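You operate a simulated robot arm through the tools that you are given. There is no shell and no other tool. Be economical: measure what you need, move in short steps, check, and stop when the job is done.

You are at the controls of a simulated two-armed robot. One attempt, no reset.

TASK
Pick up the blue card with one hand, pass it to the other hand and put it on the blue bench. Set down upright: blue card.

The check looks at the end state, three seconds after you hand in, the way a careful person would. Anything else that was tipped, shoved, dropped, spilled or broken makes it a failure.

THE ROBOT
Two 6-joint arms with two-finger grippers on one trunk, on a base that drives. Base frame: it is fixed to the floor where the robot stands at the start and does not move with it; the origin is under the middle of the robot, x ahead of it, y to its left, z up; the surface under the hand at the start is at about z = 0.84. Units: m, degrees, N and s.
The left shoulder is at the start at [0.03, 0.178, 1.013], the right one opposite. With the tool pointing down near the work surface each hand reaches from about 0.44 to 0.84 m from the robot's upright axis, wherever it stands, measured 20 degrees to its own side. Places, roughly: blue bench [3.6, 3, 0.8]. Payload 2.54 kg a hand.
Tool frame (each hand has its own): the origin (TCP) lies between the finger pads and is the grasp point; the fingertips stand 0.03 m ahead of it; z points along the fingers, y is the line along which they close. The gripper opens to 0.116 m. The gripper's body begins 0.095 m behind the TCP.
Orientation is that of the tool frame in the base frame, as [roll, pitch, yaw] about the fixed x, y, z axes, in that order (R = Rz(yaw) Ry(pitch) Rx(roll)). With the fingers straight down and closing along the base's y, the tool's x points along the base's -x, its y along +y and its z along -z.

THE INTERFACE
- The arms move only by the tool nudge_tool. It takes "left_steps", "right_steps" or both (then of equal length, played together; a hand with none holds still); each is text: rows parted by semicolons, each of 7 numbers parted by spaces: the shift along the base's x, y, z in m, then the turn, a rotation vector about the base's x, y, z in rad, then the finger opening in m, from 0 to 0.116. In form: tx ty tz rx ry rz grip; .... A call has 1 to 8 rows; each row is the pose to reach, as a shift and turn from the pose commanded when the call began. Rows are played at 5 a second. More than 0.05 m and 8.6 degrees between two rows, or a gripper value outside its range, and nothing of the call is played. Where a pose cannot be reached the arm comes as near as it can. A force on the tool above 40 N (or 10 N above the force at the start of the call, whichever is more), or a blocked arm, ends the call early, and 0.2 s more pass. The fingers move at their own pace (about 0.153 m/s each) and stop on an object; they squeeze with about 25 N. The grip force told is the motor's: it shows also when the fingers shut on nothing. Time passes only in rows, and 0.2 s behind the last, so rows that repeat a pose let the fingers close. The reply holds the time, the measured pose of the TCP, the force on the tool along the base axes, the opening and the grip force, in the units named above and with some noise, with the torque about the TCP (base axes, N m) and any sound that the robot's microphone picked up.
- Cameras (640 x 400 px; columns grow to the right, rows downward): "scene" is now at [0.0293, 0.0308, 1.7245]; the picture's right is [0.48, -0.87, 0.00], its down [-0.75, -0.41, -0.52] and it looks along [0.46, 0.25, -0.85] (base axes); focal length 290 px, centre (320, 200). "left" rides on the left gripper at [0.069, 0.015, -0.122] in its tool frame; the picture's right is [-0.21, 0.98, 0.00], its down [-0.83, -0.18, -0.53] and it looks along [-0.52, -0.11, 0.85] (tool axes); focal length 251 px, centre (320, 200). "right" rides on the right gripper at [0.069, -0.015, -0.122] in its tool frame; the picture's right is [0.21, 0.98, 0.00], its down [-0.83, 0.18, -0.53] and it looks along [-0.52, 0.11, 0.85] (tool axes); focal length 251 px, centre (320, 200). There is no depth. A picture from a camera that has moved, and an enlarged one, comes with that camera's place and axes in the base frame and with its lens.
- snapshot(camera): a new picture of that camera. No time passes.
- move_column(by): slides the trunk up (or, below 0, down) by that many m; the arms and the scene camera ride with it, the base frame stays. It gives what a move gives, with no picture.
- roll_base(legs): drives the robot by 1 to 6 legs, each [ahead, left, turn to the left] in m, m and degrees, along the robot's own axes; the way and the turn of a leg run together, so that a leg with both is an arc; at most 1.5 m and 180 degrees a leg. The arms and the cameras ride along, it lands a little off, and it stops where it bumps. It gives what a move gives.
- pan_tilt(pan, tilt): turns the head with the scene camera to pan (to the left, within 143 degrees either way) and tilt (down, from -29 to 69), counted from straight ahead of the robot. It gives what a move gives.
- zoom(camera, box): a new picture of the part [left, top, right, bottom] of that camera's present view, enlarged. No time passes.
- hand_in(): hands the job in; it is judged then, once.

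Go step by step. Nothing tells you exact positions but the pictures and the camera data: compare them with the known pose of the tool, close in by small moves and look again before you grip or let go. The budget is 120 turns and 88 pictures, counting those below and the enlarged ones. Unless the task says otherwise, let go and move clear before handing in, and close with one line.

The tools are called after "Request:" by a JSON object that holds its "name" and its "arguments". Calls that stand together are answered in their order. nudge_tool: Moves the arms, as the interface text tells. Its arguments: {"type":"object","properties":{"left_steps":{"type":"string"},"right_steps":{"type":"string"}},"required":[]} The other tools are called the same way: move_column (by) slides the trunk up or down; roll_base (legs) drives the base; pan_tilt (pan, tilt) turns the head that bears the scene camera; snapshot (camera) takes a picture; zoom (camera, box) takes an enlarged picture of a part of a camera's view; hand_in () hands the job in.

At the start:

```text
clock: 0.0
left_ee_pos: [0.4211, 0.4052, 1.0799]
left_orientation: [180.0, 0.0, -180.0]
left_wrist_force: [-0.2, 0.7, -0.9]
left_moment: [-0.02, -0.02, -0.02]
left_finger_gap: 0.1161
left_finger_force: 0.1
right_ee_pos: [0.5096, -0.0206, 1.0704]
right_orientation: [179.9, 0.1, 180.0]
right_wrist_force: [0.9, -0.1, 0.2]
right_moment: [0.0, -0.01, 0.06]
right_finger_gap: 0.1162
right_finger_force: 0.1
trunk travel left (down, up): [-0.225, 0.315]
robot x, y, heading: [0.0033, 0.0004, 0.1]
head pan, tilt: [29.0, 58.4]
```

scene: 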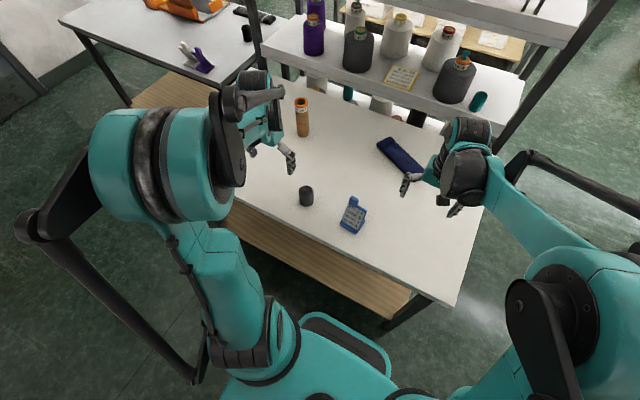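
right: 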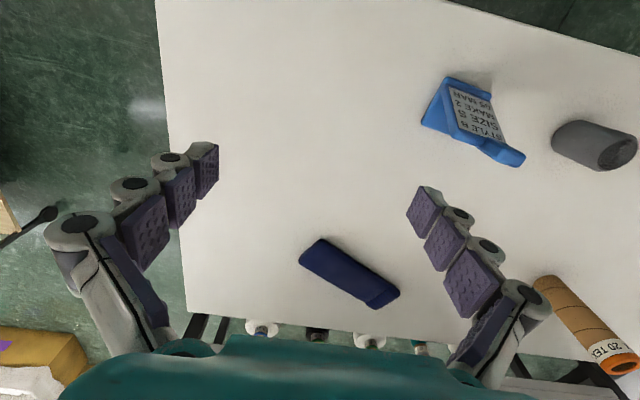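
left: 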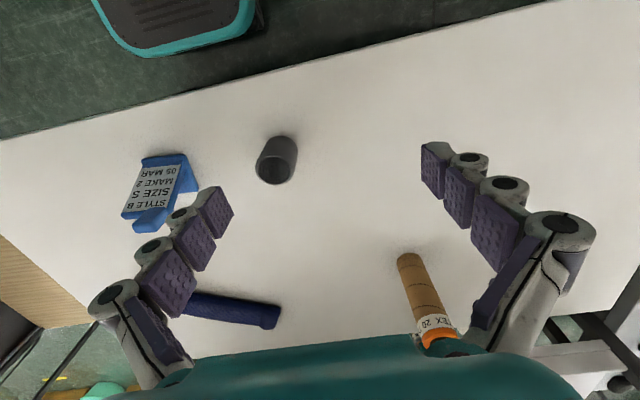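

I see the blue card (a small labelled stand) near the front of the table, with a dark cup to its left. I'll look closer.

Request:
{"name": "zoom", "arguments": {"camera": "scene", "box": [280, 160, 440, 260]}}

Request:
{"name": "zoom", "arguments": {"camera": "right", "box": [380, 50, 560, 190]}}

Request:
{"name": "zoom", "arguments": {"camera": "left", "box": [90, 120, 250, 250]}}

```text
4.00 times, centred on (360, 210) of scene
camera zoom: at [0.0293, 0.0308, 1.7245], right [0.48, -0.87, 0.0], down [-0.75, -0.41, -0.52], along [0.46, 0.25, -0.85], focal length 1160 px, centre (160, 160)
```

zoom: 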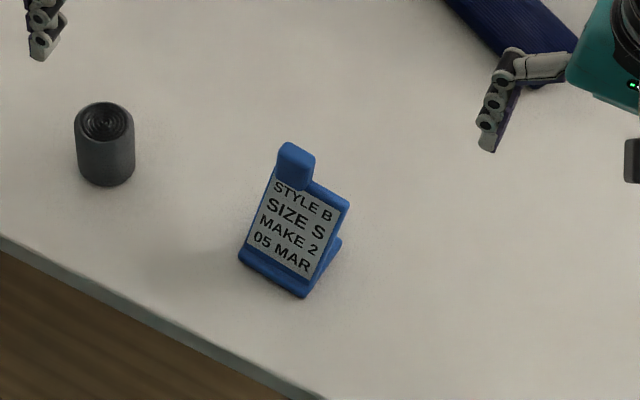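

```text
2.86 times, centred on (470, 120) of right
camera zoom: at [0.4404, -0.0375, 1.1913], right [-0.21, 0.98, 0.0], down [0.83, 0.18, 0.53], along [0.52, 0.11, -0.85], focal length 718 px, centre (-109, 429)
```

zoom: 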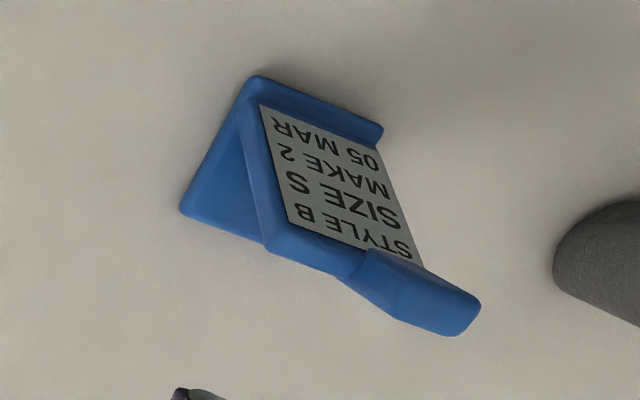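

```text
3.08 times, centred on (170, 185) of left
camera zoom: at [0.3522, 0.4209, 1.2009], right [0.21, 0.98, 0.0], down [0.83, -0.18, 0.53], along [0.52, -0.11, -0.85], focal length 774 px, centre (782, 246)
```

zoom: 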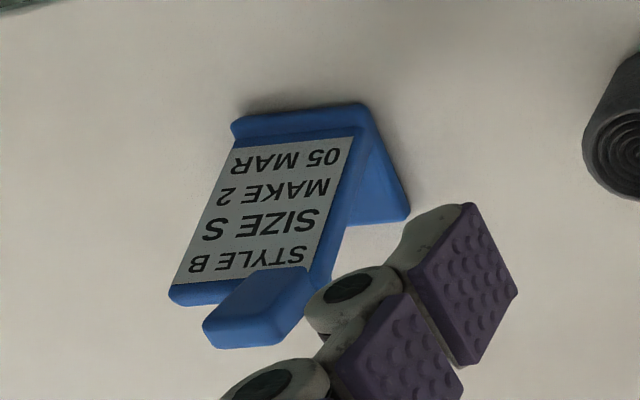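

The card is an easel-like stand around (0.47, 0.15), its base edge is about 10° off y, with a tab on top at z≈0.965. I'll turn the left hand so it closes along the card's thickness, and use its camera for a side view.

Request:
{"name": "nudge_tool", "arguments": {"left_steps": "0 0 0 0 0 -0.14 0.116; 0 0 0 0 0 -0.28 0.116; 0 0 0.01 0 0 -0.42 0.116; 0 0 0.02 0 0 -0.56 0.116; 0 0 0.02 0 0 -0.7 0.116; 0 0 0.02 0 0 -0.84 0.116; 0 0 0.02 0 0 -0.98 0.116; 0 0 0.02 0 0 -1.12 0.116"}}

Request:
{"name": "nudge_tool", "arguments": {"left_steps": "0 0 0 0 0 -0.14 0.116; 0 0 0 0 0 -0.28 0.116; 0 0 0 0 0 -0.42 0.116; 0 0 0 0 0 -0.56 0.116; 0 0 0 0 0 -0.62 0.116"}}

Request:
{"name": "nudge_tool", "arguments": {"left_steps": "0 -0.02 0 -0.12 0 0 0.116; 0.01 -0.04 0 -0.24 0 0 0.116; 0.02 -0.06 0 -0.36 0 0 0.116; 0.03 -0.06 0 -0.44 0 0 0.116; 0.03 -0.06 0 -0.44 0 0 0.116"}}

Request:
{"name": "snapshot", "arguments": {"camera": "left"}}

Request:
{"name": "snapshot", "arguments": {"camera": "scene"}}

```text
clock: 1.8
left_ee_pos: [0.4216, 0.4074, 1.0998]
left_orientation: [-180.0, 0.0, 115.7]
left_wrist_force: [0.1, -0.1, 0.2]
left_moment: [-0.08, -0.01, 0.02]
left_finger_gap: 0.1162
left_finger_force: 0.0
right_ee_pos: [0.5083, -0.0213, 1.0703]
right_orientation: [180.0, 0.0, -180.0]
right_wrist_force: [-0.6, -0.2, 0.3]
right_moment: [0.03, -0.03, 0.02]
right_finger_gap: 0.1156
right_finger_force: 0.0
trunk travel left (down, up): [-0.225, 0.315]
robot x, y, heading: [-0.0019, 0.0006, -0.2]
head pan, tilt: [29.0, 58.4]
```

```text
clock: 3.0
left_ee_pos: [0.4207, 0.4068, 1.0986]
left_orientation: [179.9, 0.1, 80.2]
left_wrist_force: [0.4, 0.1, 0.1]
left_moment: [0.0, -0.02, -0.01]
left_finger_gap: 0.1161
left_finger_force: 0.0
right_ee_pos: [0.5093, -0.0227, 1.071]
right_orientation: [180.0, -0.1, 179.9]
right_wrist_force: [0.6, 0.2, -0.1]
right_moment: [-0.02, 0.0, 0.0]
right_finger_gap: 0.1161
right_finger_force: 0.1
trunk travel left (down, up): [-0.225, 0.315]
robot x, y, heading: [0.0001, 0.0004, -0.2]
head pan, tilt: [29.0, 58.4]
```

```text
clock: 4.2
left_ee_pos: [0.452, 0.3454, 1.0989]
left_orientation: [175.5, 25.0, 79.3]
left_wrist_force: [-0.8, -0.2, 1.0]
left_moment: [0.0, -0.02, 0.02]
left_finger_gap: 0.116
left_finger_force: 0.1
right_ee_pos: [0.509, -0.0221, 1.0711]
right_orientation: [-180.0, 0.0, -179.9]
right_wrist_force: [0.8, 0.2, 0.4]
right_moment: [0.03, -0.01, 0.0]
right_finger_gap: 0.1158
right_finger_force: 0.1
trunk travel left (down, up): [-0.225, 0.315]
robot x, y, heading: [0.0012, -0.0028, 0.2]
head pan, tilt: [29.0, 58.4]
```

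```text
81 pictures are left
camera left: at [0.4782, 0.4561, 1.1819], right [0.93, -0.34, 0.16], down [-0.32, -0.48, 0.82], along [-0.2, -0.81, -0.55], focal length 251 px, centre (320, 200)
```

left: 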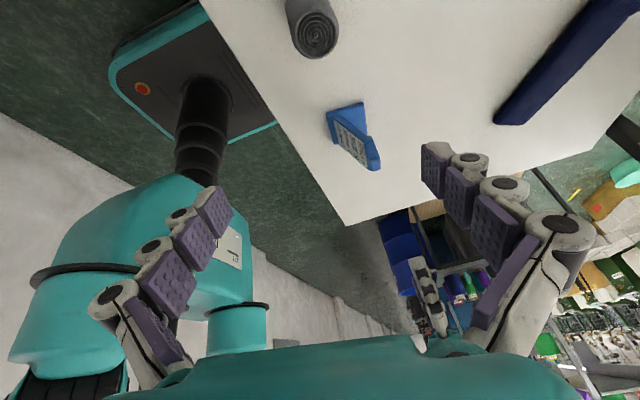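

```text
80 pictures are left
camera scene: at [0.0286, 0.03, 1.7246], right [0.48, -0.88, 0.0], down [-0.75, -0.41, -0.52], along [0.46, 0.25, -0.85], focal length 290 px, centre (320, 200)
```

scene: 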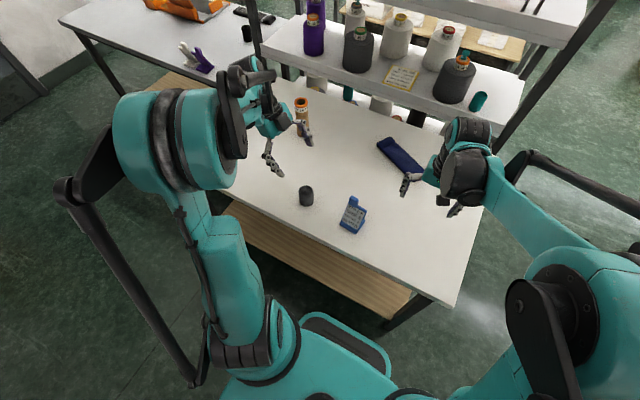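

The arm turned well and the left camera now sees the card's +y side. I'll zoom on it to read the profile.

Request:
{"name": "zoom", "arguments": {"camera": "left", "box": [300, 85, 400, 185]}}

```text
4.00 times, centred on (350, 135) of left
camera zoom: at [0.4782, 0.4561, 1.1819], right [0.93, -0.34, 0.16], down [-0.32, -0.48, 0.82], along [-0.2, -0.81, -0.55], focal length 1006 px, centre (200, 460)
```

zoom: 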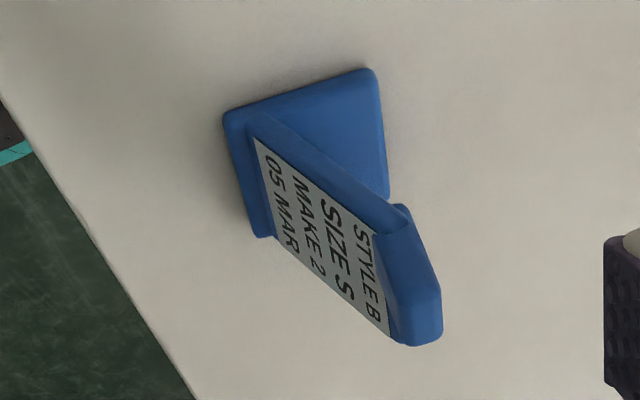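

The tab on top is a vertical block (~0.026 × 0.017 × 0.035 m) centred near (0.497, 0.166), top z≈0.965. I'll level the left hand's closing line and move to a point above it.

Request:
{"name": "nudge_tool", "arguments": {"left_steps": "0.01 -0.03 -0.015 0 0.02 -0.004 0.116; 0.02 -0.06 -0.03 0 0.04 -0.008 0.116; 0.03 -0.09 -0.045 0 0.06 -0.012 0.116; 0.04 -0.12 -0.06 0 0.071 -0.016 0.116; 0.05 -0.150 -0.078 0 0.071 -0.016 0.116; 0.05 -0.150 -0.078 0 0.071 -0.016 0.08; 0.05 -0.150 -0.078 0 0.071 -0.016 0.08"}}

Request:
{"name": "snapshot", "arguments": {"camera": "left"}}

Request:
{"name": "zoom", "arguments": {"camera": "scene", "box": [280, 130, 440, 260]}}

Request:
{"name": "zoom", "arguments": {"camera": "right", "box": [380, 20, 600, 180]}}

```text
clock: 5.8
left_ee_pos: [0.5023, 0.1965, 1.0219]
left_orientation: [179.9, 25.6, 80.2]
left_wrist_force: [-0.7, 0.4, -0.9]
left_moment: [0.01, 0.05, 0.02]
left_finger_gap: 0.0802
left_finger_force: 0.0
right_ee_pos: [0.5085, -0.0226, 1.07]
right_orientation: [180.0, -0.1, -179.9]
right_wrist_force: [0.4, -0.3, -0.2]
right_moment: [0.0, -0.01, 0.0]
right_finger_gap: 0.1159
right_finger_force: 0.1
trunk travel left (down, up): [-0.225, 0.315]
robot x, y, heading: [0.0013, -0.0017, 0.1]
head pan, tilt: [29.0, 58.4]
```

```text
78 pictures are left
camera left: at [0.5347, 0.3062, 1.1018], right [0.93, -0.36, 0.09], down [-0.27, -0.48, 0.84], along [-0.25, -0.8, -0.54], focal length 251 px, centre (320, 200)
```

left: 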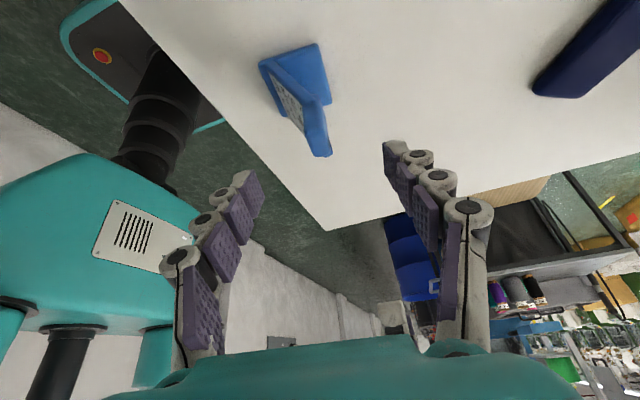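

```text
3.08 times, centred on (360, 195) of scene
camera zoom: at [0.0298, 0.0304, 1.7245], right [0.48, -0.88, 0.0], down [-0.75, -0.41, -0.52], along [0.46, 0.25, -0.85], focal length 892 px, centre (197, 215)
```

zoom: 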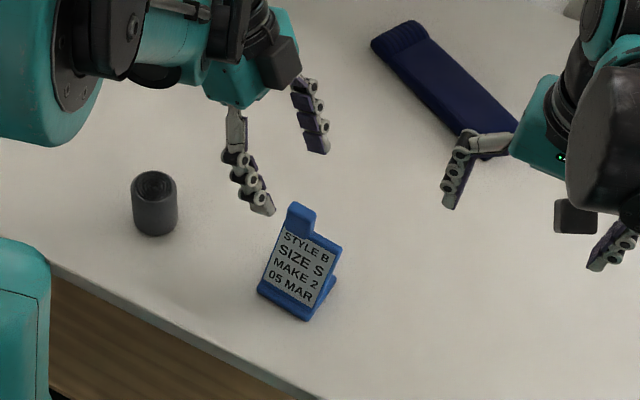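

```text
2.50 times, centred on (490, 100) of right
camera zoom: at [0.4407, -0.0378, 1.1911], right [-0.21, 0.98, 0.0], down [0.83, 0.18, 0.53], along [0.52, 0.11, -0.85], focal length 629 px, centre (-105, 450)
```

zoom: 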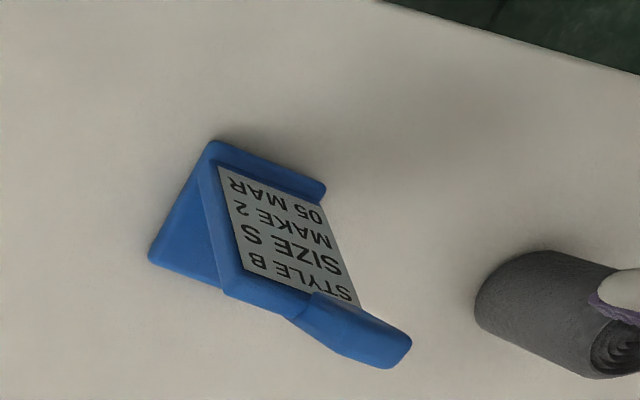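

The tab is confirmed at about (0.4975, 0.168) and is centred between the fingers. I'll descend along the tool axis.

Request:
{"name": "nudge_tool", "arguments": {"left_steps": "-0.002 -0.010 -0.021 0 0 0 0.07; -0.004 -0.019 -0.042 0 0 0 0.06; -0.005 -0.028 -0.062 0 0 0 0.06; -0.005 -0.028 -0.062 0 0 0 0.06"}}

Request:
{"name": "zoom", "arguments": {"camera": "left", "box": [200, 80, 440, 230]}}

Request:
{"name": "zoom", "arguments": {"camera": "right", "box": [380, 20, 600, 180]}}

```text
clock: 6.8
left_ee_pos: [0.4984, 0.1691, 0.9603]
left_orientation: [179.9, 25.5, 80.3]
left_wrist_force: [0.6, 0.1, 0.7]
left_moment: [0.03, 0.0, 0.01]
left_finger_gap: 0.0599
left_finger_force: 0.0
right_ee_pos: [0.51, -0.0209, 1.0705]
right_orientation: [-180.0, 0.0, -180.0]
right_wrist_force: [-1.0, 0.1, 0.0]
right_moment: [0.02, 0.0, 0.01]
right_finger_gap: 0.1159
right_finger_force: 0.0
trunk travel left (down, up): [-0.225, 0.315]
robot x, y, heading: [0.0032, -0.0022, 0.1]
head pan, tilt: [29.0, 58.4]
```

```text
2.67 times, centred on (320, 155) of left
camera zoom: at [0.5313, 0.2789, 1.0403], right [0.93, -0.35, 0.09], down [-0.27, -0.48, 0.84], along [-0.25, -0.8, -0.54], focal length 670 px, centre (320, 320)
```

zoom: 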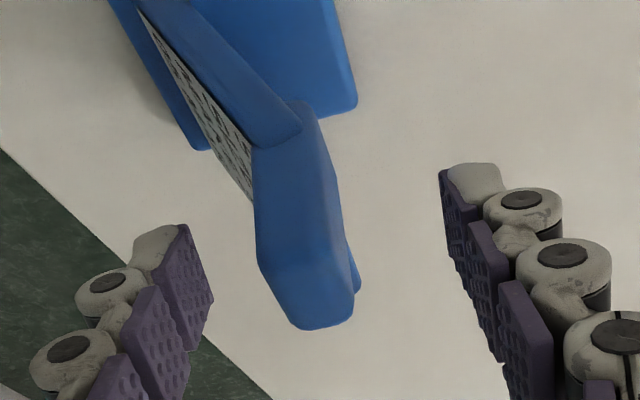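

```text
2.50 times, centred on (490, 100) of right
camera zoom: at [0.4401, -0.0375, 1.1914], right [-0.21, 0.98, 0.0], down [0.83, 0.18, 0.53], along [0.52, 0.11, -0.85], focal length 629 px, centre (-105, 450)
```

zoom: 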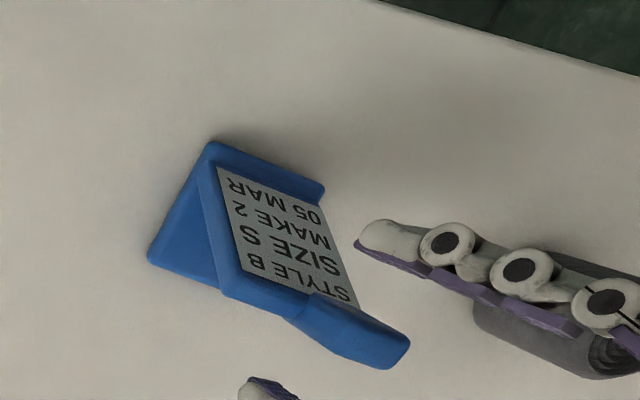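

The fingers straddle the tab. I'll shift 2 mm, lower 3 mm, and close.

Request:
{"name": "nudge_tool", "arguments": {"left_steps": "-0.002 -0.001 -0.003 0 0 0 0.06; -0.002 -0.001 -0.003 0 0 0 0.03; -0.002 -0.001 -0.003 0 0 0 0.01; -0.002 -0.001 -0.003 0 0 0 0.005; -0.002 -0.001 -0.003 0 0 0 0.005"}}

Request:
{"name": "zoom", "arguments": {"camera": "left", "box": [200, 80, 440, 230]}}

Request:
{"name": "zoom", "arguments": {"camera": "right", "box": [380, 20, 600, 180]}}

```text
clock: 8.0
left_ee_pos: [0.4962, 0.1673, 0.9582]
left_orientation: [179.8, 25.6, 80.3]
left_wrist_force: [-0.4, -0.2, -0.3]
left_moment: [0.0, 0.05, 0.0]
left_finger_gap: 0.015
left_finger_force: 25.1
right_ee_pos: [0.509, -0.0224, 1.071]
right_orientation: [-180.0, -0.1, 179.9]
right_wrist_force: [-0.5, -0.7, -1.3]
right_moment: [-0.01, -0.02, 0.03]
right_finger_gap: 0.1159
right_finger_force: 0.1
trunk travel left (down, up): [-0.225, 0.315]
robot x, y, heading: [-0.0013, -0.0011, 0.1]
head pan, tilt: [29.0, 58.4]
```

```text
2.67 times, centred on (320, 155) of left
camera zoom: at [0.5294, 0.2781, 1.0376], right [0.93, -0.35, 0.09], down [-0.27, -0.48, 0.84], along [-0.25, -0.8, -0.54], focal length 670 px, centre (320, 320)
```

zoom: 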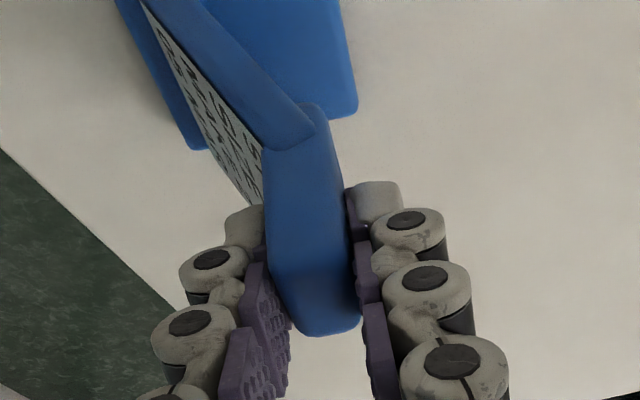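

```text
2.50 times, centred on (490, 100) of right
camera zoom: at [0.4404, -0.0376, 1.1913], right [-0.21, 0.98, 0.0], down [0.83, 0.18, 0.53], along [0.52, 0.11, -0.85], focal length 629 px, centre (-105, 450)
```

zoom: 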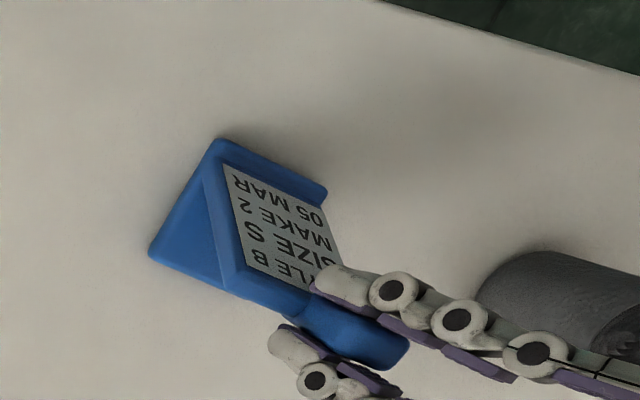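

The tab is gripped (gap 15 mm, 25 N). I'll lift straight up and then check.

Request:
{"name": "nudge_tool", "arguments": {"left_steps": "0 0 0.01 0 0 0 0.005; 0 0 0.03 0 0 0 0.005; 0 0 0.06 0 0 0 0.005; 0 -0.01 0.09 0 0 0 0.005; 0 -0.03 0.12 0 0 0 0.005; 0 -0.05 0.14 0 0 0 0.005; 0 -0.06 0.15 0 0 0 0.005; 0 -0.06 0.15 0 0 0 0.005", "right_steps": "0 -0.03 0 0 0 0.14 0.116; 0 -0.06 0.03 0 0 0.28 0.116; 0 -0.09 0.06 0 0 0.42 0.116; 0 -0.12 0.08 0 0 0.56 0.116; 0 -0.15 0.1 0 0 0.7 0.116; 0 -0.16 0.1 0 0 0.84 0.116; 0 -0.16 0.1 0 0 0.98 0.116; 0 -0.16 0.1 0 0 1.12 0.116"}}

Request:
{"name": "snapshot", "arguments": {"camera": "scene"}}

Request:
{"name": "snapshot", "arguments": {"camera": "left"}}

```text
clock: 9.8
left_ee_pos: [0.4954, 0.1079, 1.1067]
left_orientation: [179.9, 25.6, 80.4]
left_wrist_force: [0.3, 0.3, -1.2]
left_moment: [0.01, 0.01, 0.02]
left_finger_gap: 0.015
left_finger_force: 24.9
right_ee_pos: [0.5108, -0.1829, 1.1711]
right_orientation: [179.9, 0.0, -115.7]
right_wrist_force: [-0.2, -0.4, 0.6]
right_moment: [0.03, 0.03, 0.0]
right_finger_gap: 0.1161
right_finger_force: 0.1
trunk travel left (down, up): [-0.225, 0.315]
robot x, y, heading: [-0.0028, -0.0016, 0.1]
head pan, tilt: [29.0, 58.4]
```

```text
71 pictures are left
camera scene: at [0.0297, 0.0309, 1.7245], right [0.48, -0.88, 0.0], down [-0.75, -0.41, -0.52], along [0.46, 0.25, -0.85], focal length 290 px, centre (320, 200)
```

scene: 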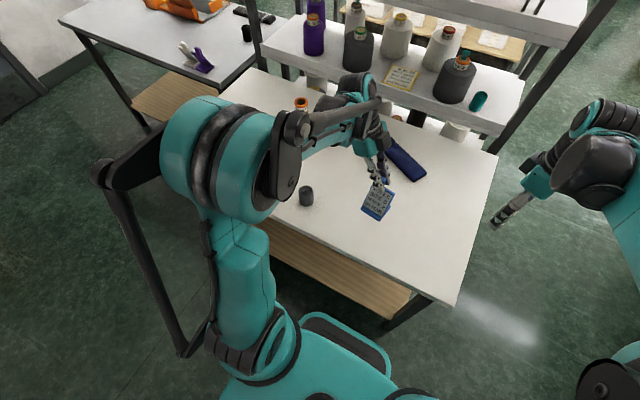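

```text
70 pictures are left
camera left: at [0.5289, 0.2186, 1.1867], right [0.93, -0.35, 0.09], down [-0.27, -0.48, 0.84], along [-0.25, -0.8, -0.54], focal length 251 px, centre (320, 200)
```

left: 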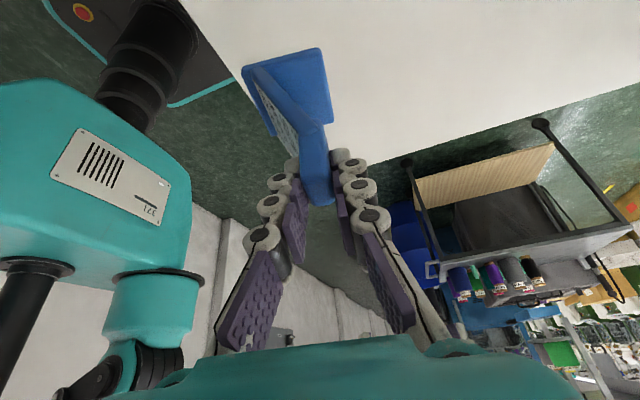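

The card is held off the table. Now I'll orient the right hand: finish its yaw, tilt it 40° toward the card's −y side, then lean it 22° to match the panel.

Request:
{"name": "nudge_tool", "arguments": {"right_steps": "0 0 0.01 0 0 0.14 0.08; 0 0 0.03 0 0 0.28 0.08"}}

Request:
{"name": "nudge_tool", "arguments": {"right_steps": "0 0.01 0 0.138 -0.0235 0 0.08; 0 0.02 0 0.276 -0.047 0 0.08; 0 0.03 0 0.414 -0.0706 0 0.08; 0 0.04 0 0.552 -0.094 0 0.08; 0 0.05 0 0.690 -0.1176 0 0.08"}}

Request:
{"name": "nudge_tool", "arguments": {"right_steps": "0 0.005 0 0.0215 0.126 0 0.08; 0 0.01 0 0.043 0.252 0 0.08; 0 0.015 0 0.0645 0.379 0 0.08; 0 0.015 0 0.0645 0.379 0 0.08"}}

Request:
{"name": "snapshot", "arguments": {"camera": "right"}}

Request:
{"name": "pan_tilt", "arguments": {"pan": 5, "tilt": 50}}

Request:
{"name": "snapshot", "arguments": {"camera": "scene"}}

```text
clock: 10.4
left_ee_pos: [0.4945, 0.1082, 1.1075]
left_orientation: [179.9, 25.5, 80.3]
left_wrist_force: [-0.5, 0.5, -0.7]
left_moment: [-0.01, -0.02, -0.01]
left_finger_gap: 0.0151
left_finger_force: 25.2
right_ee_pos: [0.5094, -0.1831, 1.2]
right_orientation: [-179.9, 0.0, -99.6]
right_wrist_force: [-0.5, 0.4, 0.3]
right_moment: [0.04, 0.0, 0.02]
right_finger_gap: 0.0801
right_finger_force: 0.1
trunk travel left (down, up): [-0.225, 0.315]
robot x, y, heading: [0.0024, -0.0005, 0.0]
head pan, tilt: [29.0, 58.4]
```

```text
clock: 11.6
left_ee_pos: [0.4961, 0.1077, 1.1062]
left_orientation: [179.9, 25.5, 80.2]
left_wrist_force: [0.2, -0.1, -1.2]
left_moment: [0.01, -0.02, -0.02]
left_finger_gap: 0.0152
left_finger_force: 24.5
right_ee_pos: [0.5103, -0.133, 1.2018]
right_orientation: [179.9, 40.3, -99.9]
right_wrist_force: [0.8, 0.2, -0.5]
right_moment: [-0.01, -0.03, -0.02]
right_finger_gap: 0.08
right_finger_force: 0.1
trunk travel left (down, up): [-0.225, 0.315]
robot x, y, heading: [0.0008, 0.0006, 0.0]
head pan, tilt: [29.0, 58.4]
```

```text
clock: 12.6
left_ee_pos: [0.4943, 0.1094, 1.1071]
left_orientation: [179.9, 25.5, 80.3]
left_wrist_force: [0.2, -0.8, -1.3]
left_moment: [-0.01, -0.03, 0.0]
left_finger_gap: 0.0152
left_finger_force: 24.7
right_ee_pos: [0.5081, -0.117, 1.2013]
right_orientation: [152.0, 36.7, -117.4]
right_wrist_force: [-0.9, 0.0, -0.2]
right_moment: [0.01, -0.02, 0.01]
right_finger_gap: 0.0797
right_finger_force: 0.0
trunk travel left (down, up): [-0.225, 0.315]
robot x, y, heading: [0.0018, 0.0002, 0.1]
head pan, tilt: [29.0, 58.4]
```

```text
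69 pictures are left
camera right: at [0.5189, -0.2519, 1.2395], right [-0.97, 0.0, 0.24], down [0.23, 0.25, 0.94], along [-0.06, 0.97, -0.25], focal length 251 px, centre (320, 200)
```

right: 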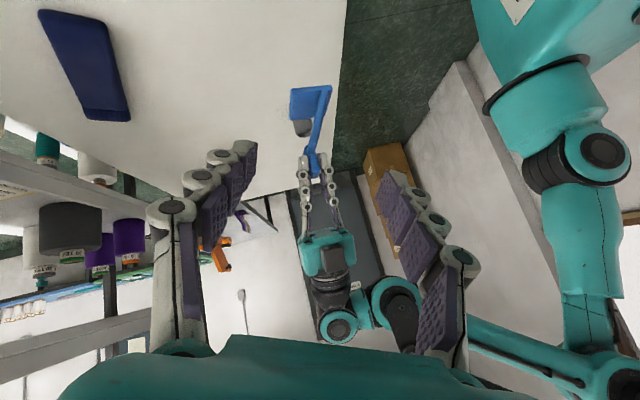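

```text
clock: 13.5
left_ee_pos: [0.4956, 0.1091, 1.1065]
left_orientation: [179.9, 25.5, 80.3]
left_wrist_force: [-0.5, 0.2, -1.2]
left_moment: [0.0, 0.01, 0.0]
left_finger_gap: 0.015
left_finger_force: 25.2
right_ee_pos: [0.5091, -0.117, 1.2009]
right_orientation: [152.0, 36.6, -117.4]
right_wrist_force: [-0.1, 0.1, 0.0]
right_moment: [0.01, 0.0, 0.01]
right_finger_gap: 0.0801
right_finger_force: 0.0
trunk travel left (down, up): [-0.225, 0.315]
robot x, y, heading: [-0.0039, -0.0017, -0.1]
head pan, tilt: [5.0, 50.0]
```

```text
68 pictures are left
camera scene: at [0.0461, 0.0044, 1.7352], right [0.09, -1.0, 0.0], down [-0.76, -0.07, -0.64], along [0.64, 0.06, -0.77], focal length 290 px, centre (320, 200)
```

scene: 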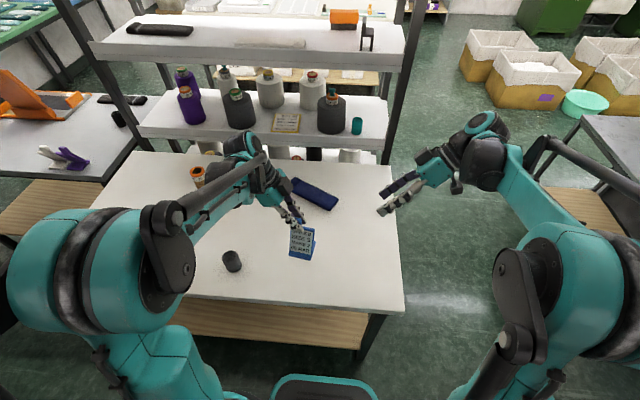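

Excellent side view. I'll zoom in to measure the panel lean and position.

Request:
{"name": "zoom", "arguments": {"camera": "right", "box": [270, 70, 360, 190]}}

Request:
{"name": "zoom", "arguments": {"camera": "scene", "box": [260, 180, 360, 270]}}

```text
3.33 times, centred on (315, 130) of right
camera zoom: at [0.5195, -0.252, 1.2392], right [-0.97, 0.0, 0.24], down [0.23, 0.25, 0.94], along [-0.06, 0.97, -0.25], focal length 838 px, centre (337, 433)
```

zoom: 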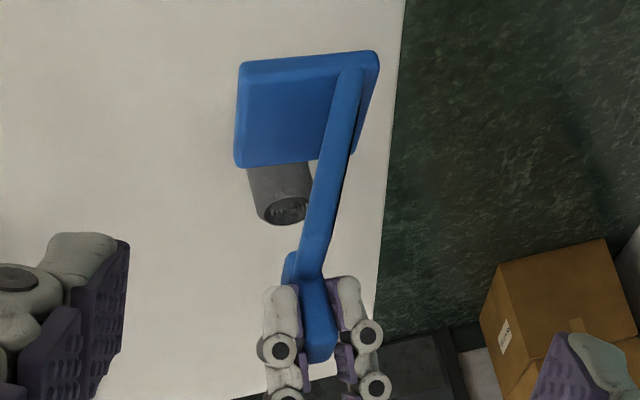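

```text
4.44 times, centred on (310, 225) of scene
camera zoom: at [0.0461, 0.0044, 1.7352], right [0.09, -1.0, 0.0], down [-0.76, -0.07, -0.64], along [0.64, 0.06, -0.77], focal length 1289 px, centre (364, 89)
```

zoom: 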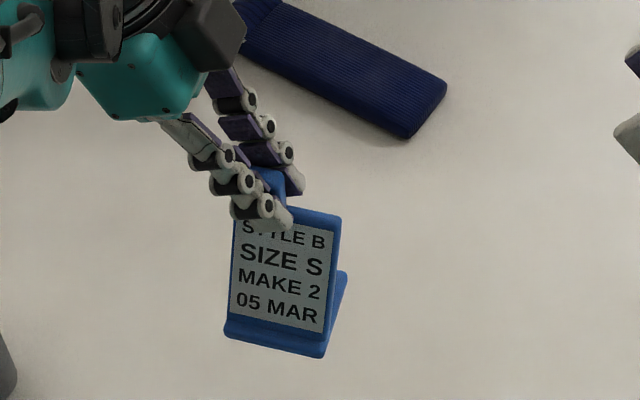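

The panel lean measures ≈24°, and I'll put the grasp point on it at about (0.483, 0.068, 1.060). I'll bring the right hand to 8 cm short of that, narrowing the opening so the rear finger clears the base plate.

Request:
{"name": "nudge_tool", "arguments": {"right_steps": "-0.002 0.033 -0.021 0.002 0.01 0 0.06; -0.005 0.065 -0.042 0.004 0.02 0 0.045; -0.007 0.098 -0.064 0.006 0.034 0 0.045; -0.009 0.130 -0.085 0.006 0.034 0 0.045; -0.009 0.130 -0.085 0.006 0.034 0 0.045"}}

Request:
{"name": "snapshot", "arguments": {"camera": "right"}}

Request:
{"name": "zoom", "arguments": {"camera": "scene", "box": [260, 160, 400, 270]}}

```text
clock: 14.7
left_ee_pos: [0.4962, 0.1081, 1.107]
left_orientation: [179.9, 25.5, 80.3]
left_wrist_force: [0.8, -0.4, -0.7]
left_moment: [-0.01, 0.01, -0.03]
left_finger_gap: 0.015
left_finger_force: 24.7
right_ee_pos: [0.5012, 0.0123, 1.1136]
right_orientation: [149.7, 36.0, -118.7]
right_wrist_force: [0.4, 0.5, 0.4]
right_moment: [0.03, 0.0, 0.0]
right_finger_gap: 0.0451
right_finger_force: 0.0
trunk travel left (down, up): [-0.225, 0.315]
robot x, y, heading: [-0.0001, 0.0023, 0.3]
head pan, tilt: [5.0, 50.0]
```

```text
65 pictures are left
camera right: at [0.5118, -0.1239, 1.1513], right [-0.96, 0.0, 0.27], down [0.26, 0.25, 0.93], along [-0.07, 0.97, -0.24], focal length 251 px, centre (320, 200)
```

right: 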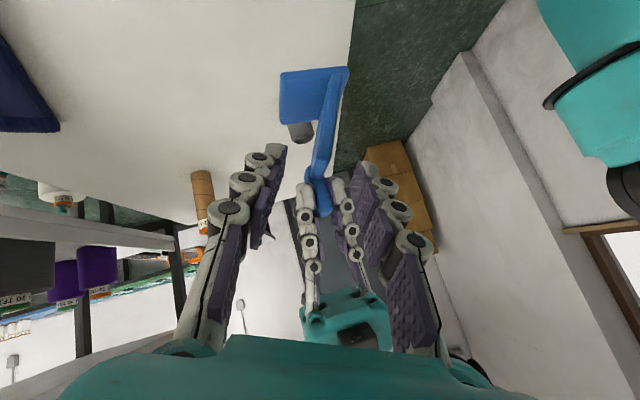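

```text
3.64 times, centred on (330, 215) of scene
camera zoom: at [0.0461, 0.0036, 1.7353], right [0.09, -1.0, 0.0], down [-0.76, -0.07, -0.64], along [0.64, 0.06, -0.77], focal length 1055 px, centre (284, 146)
```

zoom: 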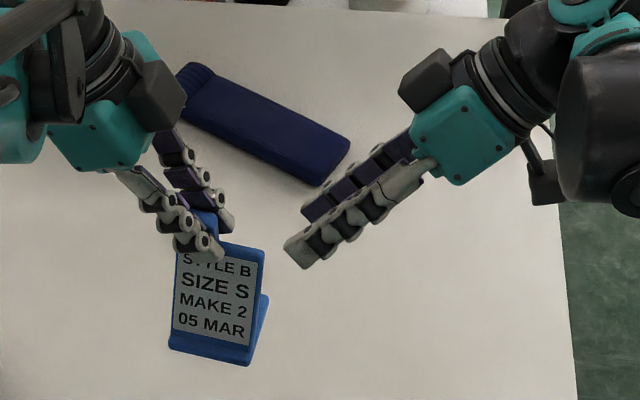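

Request:
{"name": "zoom", "arguments": {"camera": "right", "box": [240, 60, 400, 220]}}

```text
2.50 times, centred on (320, 140) of right
camera zoom: at [0.5118, -0.1239, 1.1513], right [-0.96, 0.0, 0.27], down [0.26, 0.25, 0.93], along [-0.07, 0.97, -0.24], focal length 629 px, centre (320, 350)
```

zoom: 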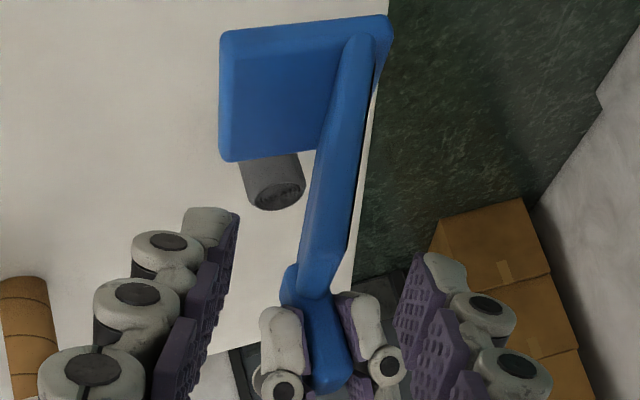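

The line is confirmed, so I'll advance along the tool axis to the grasp point.

Request:
{"name": "nudge_tool", "arguments": {"right_steps": "-0.006 0.018 -0.018 0 0 0 0.045; -0.011 0.037 -0.037 0 0 0 0.045; -0.017 0.055 -0.055 0 0 0 0.045; -0.017 0.055 -0.055 0 0 0 0.045"}}

Request:
{"name": "zoom", "arguments": {"camera": "right", "box": [200, 20, 440, 220]}}

Request:
{"name": "zoom", "arguments": {"camera": "scene", "box": [260, 160, 400, 270]}}

Request:
{"name": "zoom", "arguments": {"camera": "left", "box": [220, 20, 420, 220]}}

```text
clock: 15.7
left_ee_pos: [0.4936, 0.1077, 1.1077]
left_orientation: [179.9, 25.4, 80.1]
left_wrist_force: [-0.2, -0.5, -0.5]
left_moment: [0.03, -0.03, 0.0]
left_finger_gap: 0.0152
left_finger_force: 25.3
right_ee_pos: [0.4829, 0.0671, 1.0582]
right_orientation: [149.7, 36.0, -118.8]
right_wrist_force: [-0.5, -0.4, 0.1]
right_moment: [-0.01, -0.01, 0.0]
right_finger_gap: 0.0449
right_finger_force: 0.2
trunk travel left (down, up): [-0.225, 0.315]
robot x, y, heading: [-0.0018, -0.0044, -0.0]
head pan, tilt: [5.0, 50.0]
```

```text
2.00 times, centred on (320, 120) of right
camera zoom: at [0.4936, -0.068, 1.0955], right [-0.96, 0.0, 0.27], down [0.26, 0.25, 0.93], along [-0.07, 0.97, -0.24], focal length 503 px, centre (320, 360)
```

zoom: 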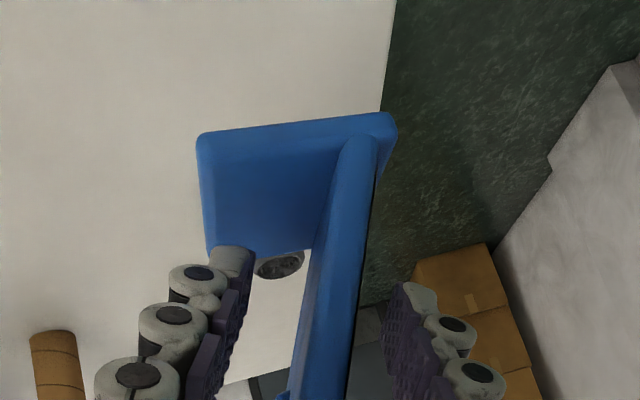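

```text
3.64 times, centred on (330, 215) of scene
camera zoom: at [0.046, 0.0038, 1.7353], right [0.09, -1.0, 0.0], down [-0.76, -0.07, -0.64], along [0.64, 0.06, -0.77], focal length 1055 px, centre (284, 146)
```

zoom: 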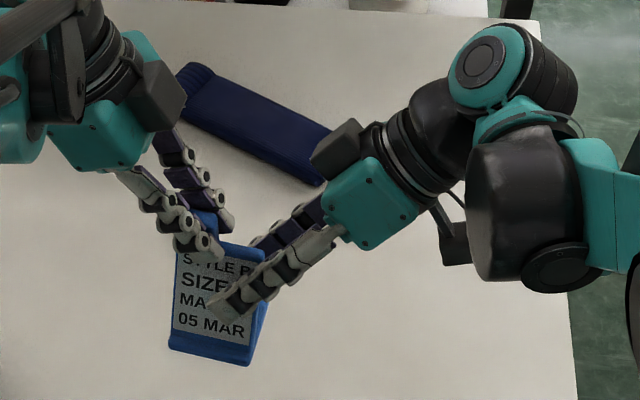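

```text
2.00 times, centred on (320, 120) of left
camera zoom: at [0.5286, 0.2182, 1.1868], right [0.93, -0.36, 0.09], down [-0.27, -0.48, 0.84], along [-0.25, -0.8, -0.54], focal length 503 px, centre (320, 360)
```

zoom: 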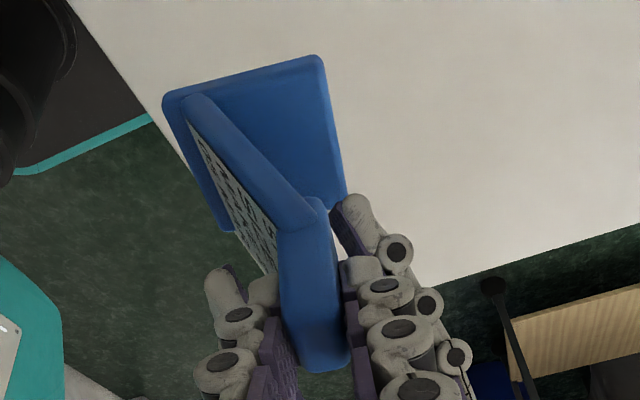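

The right fingers straddle the panel and clear the left hand. I'll close the right hand.

Request:
{"name": "nudge_tool", "arguments": {"right_steps": "0 0 0 0 0 0 0.025; 0 0 0 0 0 0 0.012; 0 0 0 0 0 0 0.003; 0 0 0 0 0 0 0.003"}}

Request:
{"name": "zoom", "arguments": {"camera": "right", "box": [200, 20, 440, 220]}}

Request:
{"name": "zoom", "arguments": {"camera": "scene", "box": [260, 160, 400, 270]}}

```text
clock: 16.7
left_ee_pos: [0.4954, 0.1086, 1.1076]
left_orientation: [179.9, 25.6, 80.3]
left_wrist_force: [12.0, -4.5, -4.0]
left_moment: [-0.07, -0.64, 0.13]
left_finger_gap: 0.0153
left_finger_force: 25.1
right_ee_pos: [0.4824, 0.0683, 1.0574]
right_orientation: [149.6, 36.1, -118.8]
right_wrist_force: [-11.9, 4.3, 3.1]
right_moment: [0.03, 0.04, 0.47]
right_finger_gap: 0.0111
right_finger_force: 25.3
trunk travel left (down, up): [-0.225, 0.315]
robot x, y, heading: [-0.0013, 0.0002, -0.2]
head pan, tilt: [5.0, 50.0]
```

```text
2.00 times, centred on (320, 120) of right
camera zoom: at [0.4934, -0.0675, 1.0957], right [-0.96, 0.0, 0.27], down [0.26, 0.25, 0.93], along [-0.07, 0.97, -0.24], focal length 503 px, centre (320, 360)
```

zoom: 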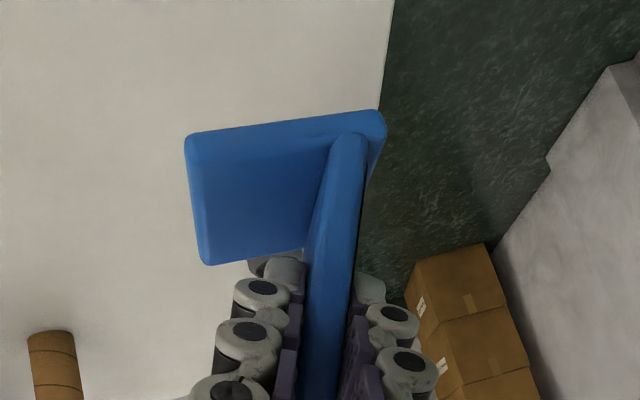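

```text
3.64 times, centred on (330, 215) of scene
camera zoom: at [0.0463, 0.0044, 1.7353], right [0.09, -1.0, 0.0], down [-0.76, -0.07, -0.64], along [0.64, 0.06, -0.77], focal length 1055 px, centre (284, 146)
```

zoom: 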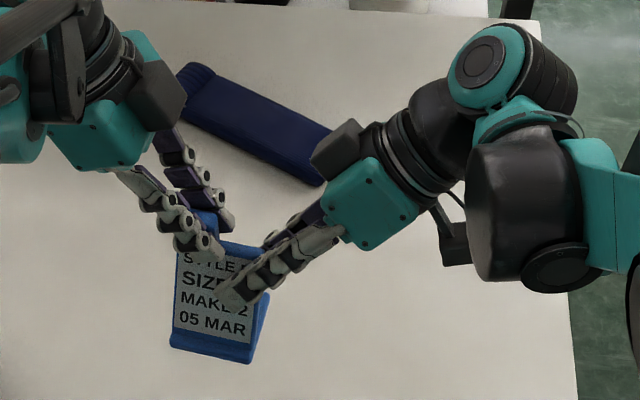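

Both hands hold it, with ~12 N of internal force. I'll ease the right hand along that force before releasing the left.

Request:
{"name": "nudge_tool", "arguments": {"right_steps": "-0.002 0.0005 0.0006 0 0 0 0.003; -0.002 0.0005 0.0006 0 0 0 0.003"}}

```text
clock: 17.3
left_ee_pos: [0.4956, 0.1078, 1.1067]
left_orientation: [179.8, 25.7, 80.3]
left_wrist_force: [9.8, -1.6, 14.9]
left_moment: [-0.33, -0.29, 0.14]
left_finger_gap: 0.0154
left_finger_force: 25.1
right_ee_pos: [0.4819, 0.0683, 1.0595]
right_orientation: [149.9, 35.9, -118.7]
right_wrist_force: [-10.2, 1.8, -16.8]
right_moment: [-0.32, 0.05, 0.29]
right_finger_gap: 0.0113
right_finger_force: 24.7
trunk travel left (down, up): [-0.225, 0.315]
robot x, y, heading: [0.0012, 0.0013, 0.2]
head pan, tilt: [5.0, 50.0]
```

Request:
{"name": "nudge_tool", "arguments": {"right_steps": "-0.002 0.000 -0.0006 0 0 0 0.003; -0.002 0.000 -0.0006 0 0 0 0.003"}}

```text
clock: 17.9
left_ee_pos: [0.4943, 0.1084, 1.1077]
left_orientation: [180.0, 25.6, 80.3]
left_wrist_force: [-0.2, 2.0, 16.3]
left_moment: [-0.33, 0.09, 0.03]
left_finger_gap: 0.015
left_finger_force: 24.8
right_ee_pos: [0.4797, 0.0683, 1.0599]
right_orientation: [149.7, 36.1, -118.8]
right_wrist_force: [0.5, -1.6, -16.6]
right_moment: [-0.28, 0.15, -0.06]
right_finger_gap: 0.0111
right_finger_force: 25.0
trunk travel left (down, up): [-0.225, 0.315]
robot x, y, heading: [-0.001, -0.0011, 0.1]
head pan, tilt: [5.0, 50.0]
```

Request:
{"name": "nudge_tool", "arguments": {"right_steps": "0 0 -0.0012 0 0 0 0.003; 0 0 -0.0012 0 0 0 0.003"}}

```text
clock: 18.5
left_ee_pos: [0.4946, 0.108, 1.1063]
left_orientation: [-180.0, 25.6, 80.3]
left_wrist_force: [-3.8, 4.5, 2.7]
left_moment: [0.01, 0.12, -0.03]
left_finger_gap: 0.0152
left_finger_force: 24.9
right_ee_pos: [0.4792, 0.0693, 1.0593]
right_orientation: [149.6, 36.0, -118.8]
right_wrist_force: [3.4, -4.3, -3.0]
right_moment: [0.02, 0.14, -0.18]
right_finger_gap: 0.0112
right_finger_force: 24.9
trunk travel left (down, up): [-0.225, 0.315]
robot x, y, heading: [-0.0007, -0.0004, 0.0]
head pan, tilt: [5.0, 50.0]
```

Forces are now small. I'll open the left hand, then withdraw it along its own axis.

Request:
{"name": "nudge_tool", "arguments": {"left_steps": "0 0 0 0 0 0 0.03; 0 0 0 0 0 0 0.05; 0 0 0 0 0 0 0.05"}}

Request:
{"name": "zoom", "arguments": {"camera": "left", "box": [220, 20, 420, 220]}}

```text
clock: 19.3
left_ee_pos: [0.4953, 0.1088, 1.1069]
left_orientation: [179.9, 25.5, 80.3]
left_wrist_force: [0.2, -0.2, 0.4]
left_moment: [0.01, 0.0, -0.02]
left_finger_gap: 0.0497
left_finger_force: 0.0
right_ee_pos: [0.4796, 0.0699, 1.0594]
right_orientation: [149.9, 36.0, -118.7]
right_wrist_force: [0.3, -0.5, 0.4]
right_moment: [-0.03, -0.01, -0.01]
right_finger_gap: 0.0112
right_finger_force: 24.7
trunk travel left (down, up): [-0.225, 0.315]
robot x, y, heading: [0.0007, 0.0018, 0.3]
head pan, tilt: [5.0, 50.0]
```

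```text
2.00 times, centred on (320, 120) of left
camera zoom: at [0.5288, 0.2186, 1.1866], right [0.93, -0.35, 0.09], down [-0.27, -0.48, 0.84], along [-0.25, -0.8, -0.54], focal length 503 px, centre (320, 360)
```

zoom: 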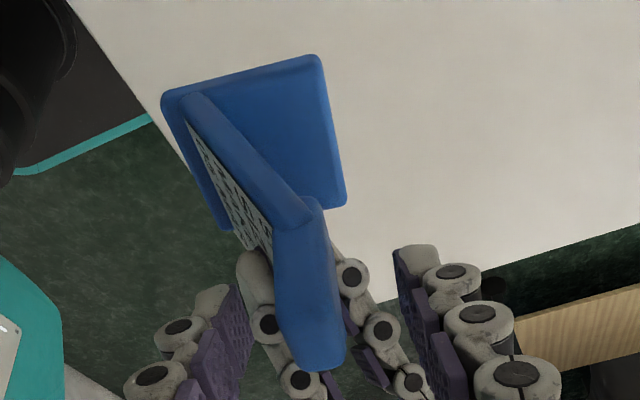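

The card stays put in the right hand. I'll withdraw the left.

Request:
{"name": "nudge_tool", "arguments": {"left_steps": "0.002 0.013 0.027 0 0 0 0.05; 0.004 0.025 0.054 0 0 0 0.05; 0.006 0.042 0.09 0 0 0 0.05; 0.004 0.08 0.12 0 0 0 0.05; 0 0.12 0.13 0 0 0 0.05; -0.01 0.16 0.13 0 0 0 0.05; -0.02 0.20 0.13 0 0 0 0.05; -0.03 0.24 0.13 0 0 0 0.05"}}

Request:
{"name": "snapshot", "arguments": {"camera": "scene"}}

Request:
{"name": "pan_tilt", "arguments": {"pan": 45, "tilt": 10}}

Request:
{"name": "snapshot", "arguments": {"camera": "scene"}}

Request:
{"name": "pan_tilt", "arguments": {"pan": 100, "tilt": 20}}

Request:
{"name": "snapshot", "arguments": {"camera": "scene"}}

```text
clock: 21.1
left_ee_pos: [0.4641, 0.35, 1.2366]
left_orientation: [179.8, 25.6, 80.1]
left_wrist_force: [-0.4, 0.9, -0.1]
left_moment: [-0.02, -0.02, 0.0]
left_finger_gap: 0.0501
left_finger_force: 0.1
right_ee_pos: [0.4789, 0.0698, 1.0583]
right_orientation: [149.7, 35.9, -118.7]
right_wrist_force: [0.2, 0.5, 0.2]
right_moment: [-0.03, -0.02, -0.03]
right_finger_gap: 0.0109
right_finger_force: 25.4
trunk travel left (down, up): [-0.225, 0.315]
robot x, y, heading: [-0.0009, 0.0002, -0.0]
head pan, tilt: [5.0, 50.0]
```

```text
56 pictures are left
camera scene: at [0.0462, 0.0059, 1.7352], right [0.09, -1.0, 0.0], down [-0.76, -0.07, -0.64], along [0.64, 0.06, -0.77], focal length 290 px, centre (320, 200)
```

scene: 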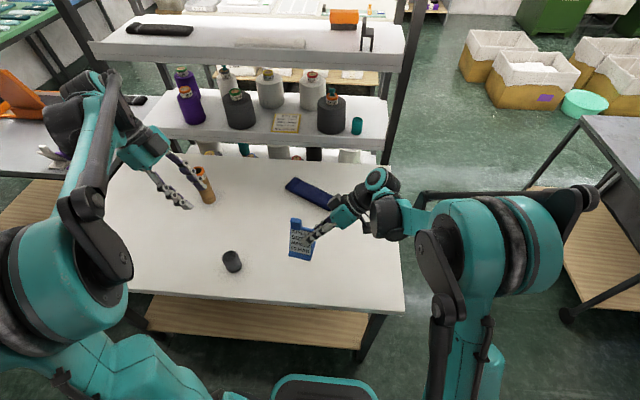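

```text
clock: 22.1
left_ee_pos: [0.4657, 0.3475, 1.2374]
left_orientation: [180.0, 25.5, 80.3]
left_wrist_force: [0.0, 0.4, -0.6]
left_moment: [0.0, 0.0, 0.02]
left_finger_gap: 0.0502
left_finger_force: 0.1
right_ee_pos: [0.48, 0.0686, 1.0595]
right_orientation: [149.7, 36.0, -118.7]
right_wrist_force: [-1.1, 0.2, 0.1]
right_moment: [-0.04, 0.02, 0.04]
right_finger_gap: 0.011
right_finger_force: 24.9
trunk travel left (down, up): [-0.225, 0.315]
robot x, y, heading: [-0.0011, 0.0016, -0.1]
head pan, tilt: [45.0, 10.0]
```

```text
55 pictures are left
camera scene: at [0.0354, 0.0633, 1.7971], right [0.71, -0.71, 0.0], down [-0.12, -0.12, -0.98], along [0.7, 0.7, -0.17], focal length 290 px, centre (320, 200)
```

scene: 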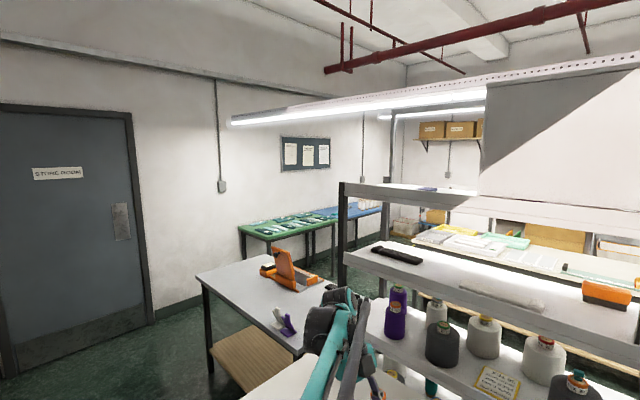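

```text
clock: 23.4
left_ee_pos: [0.4648, 0.3485, 1.2379]
left_orientation: [179.9, 25.6, 80.4]
left_wrist_force: [-0.5, 0.4, 0.0]
left_moment: [0.01, 0.0, 0.04]
left_finger_gap: 0.0498
left_finger_force: 0.1
right_ee_pos: [0.4788, 0.0692, 1.0591]
right_orientation: [149.6, 36.0, -118.6]
right_wrist_force: [-0.2, 0.2, 0.4]
right_moment: [-0.02, -0.02, 0.01]
right_finger_gap: 0.011
right_finger_force: 25.0
trunk travel left (down, up): [-0.225, 0.315]
robot x, y, heading: [0.0005, -0.0006, 0.1]
head pan, tilt: [100.0, 20.0]
```

```text
54 pictures are left
camera scene: at [-0.0465, 0.0894, 1.7809], right [0.98, 0.17, 0.0], down [0.06, -0.34, -0.94], along [-0.16, 0.93, -0.34], focal length 290 px, centre (320, 200)
```

scene: 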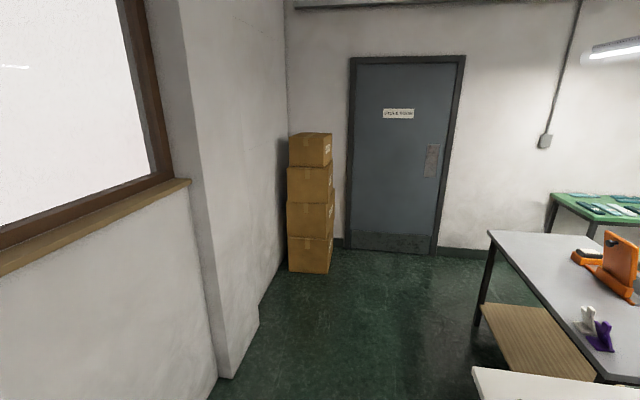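

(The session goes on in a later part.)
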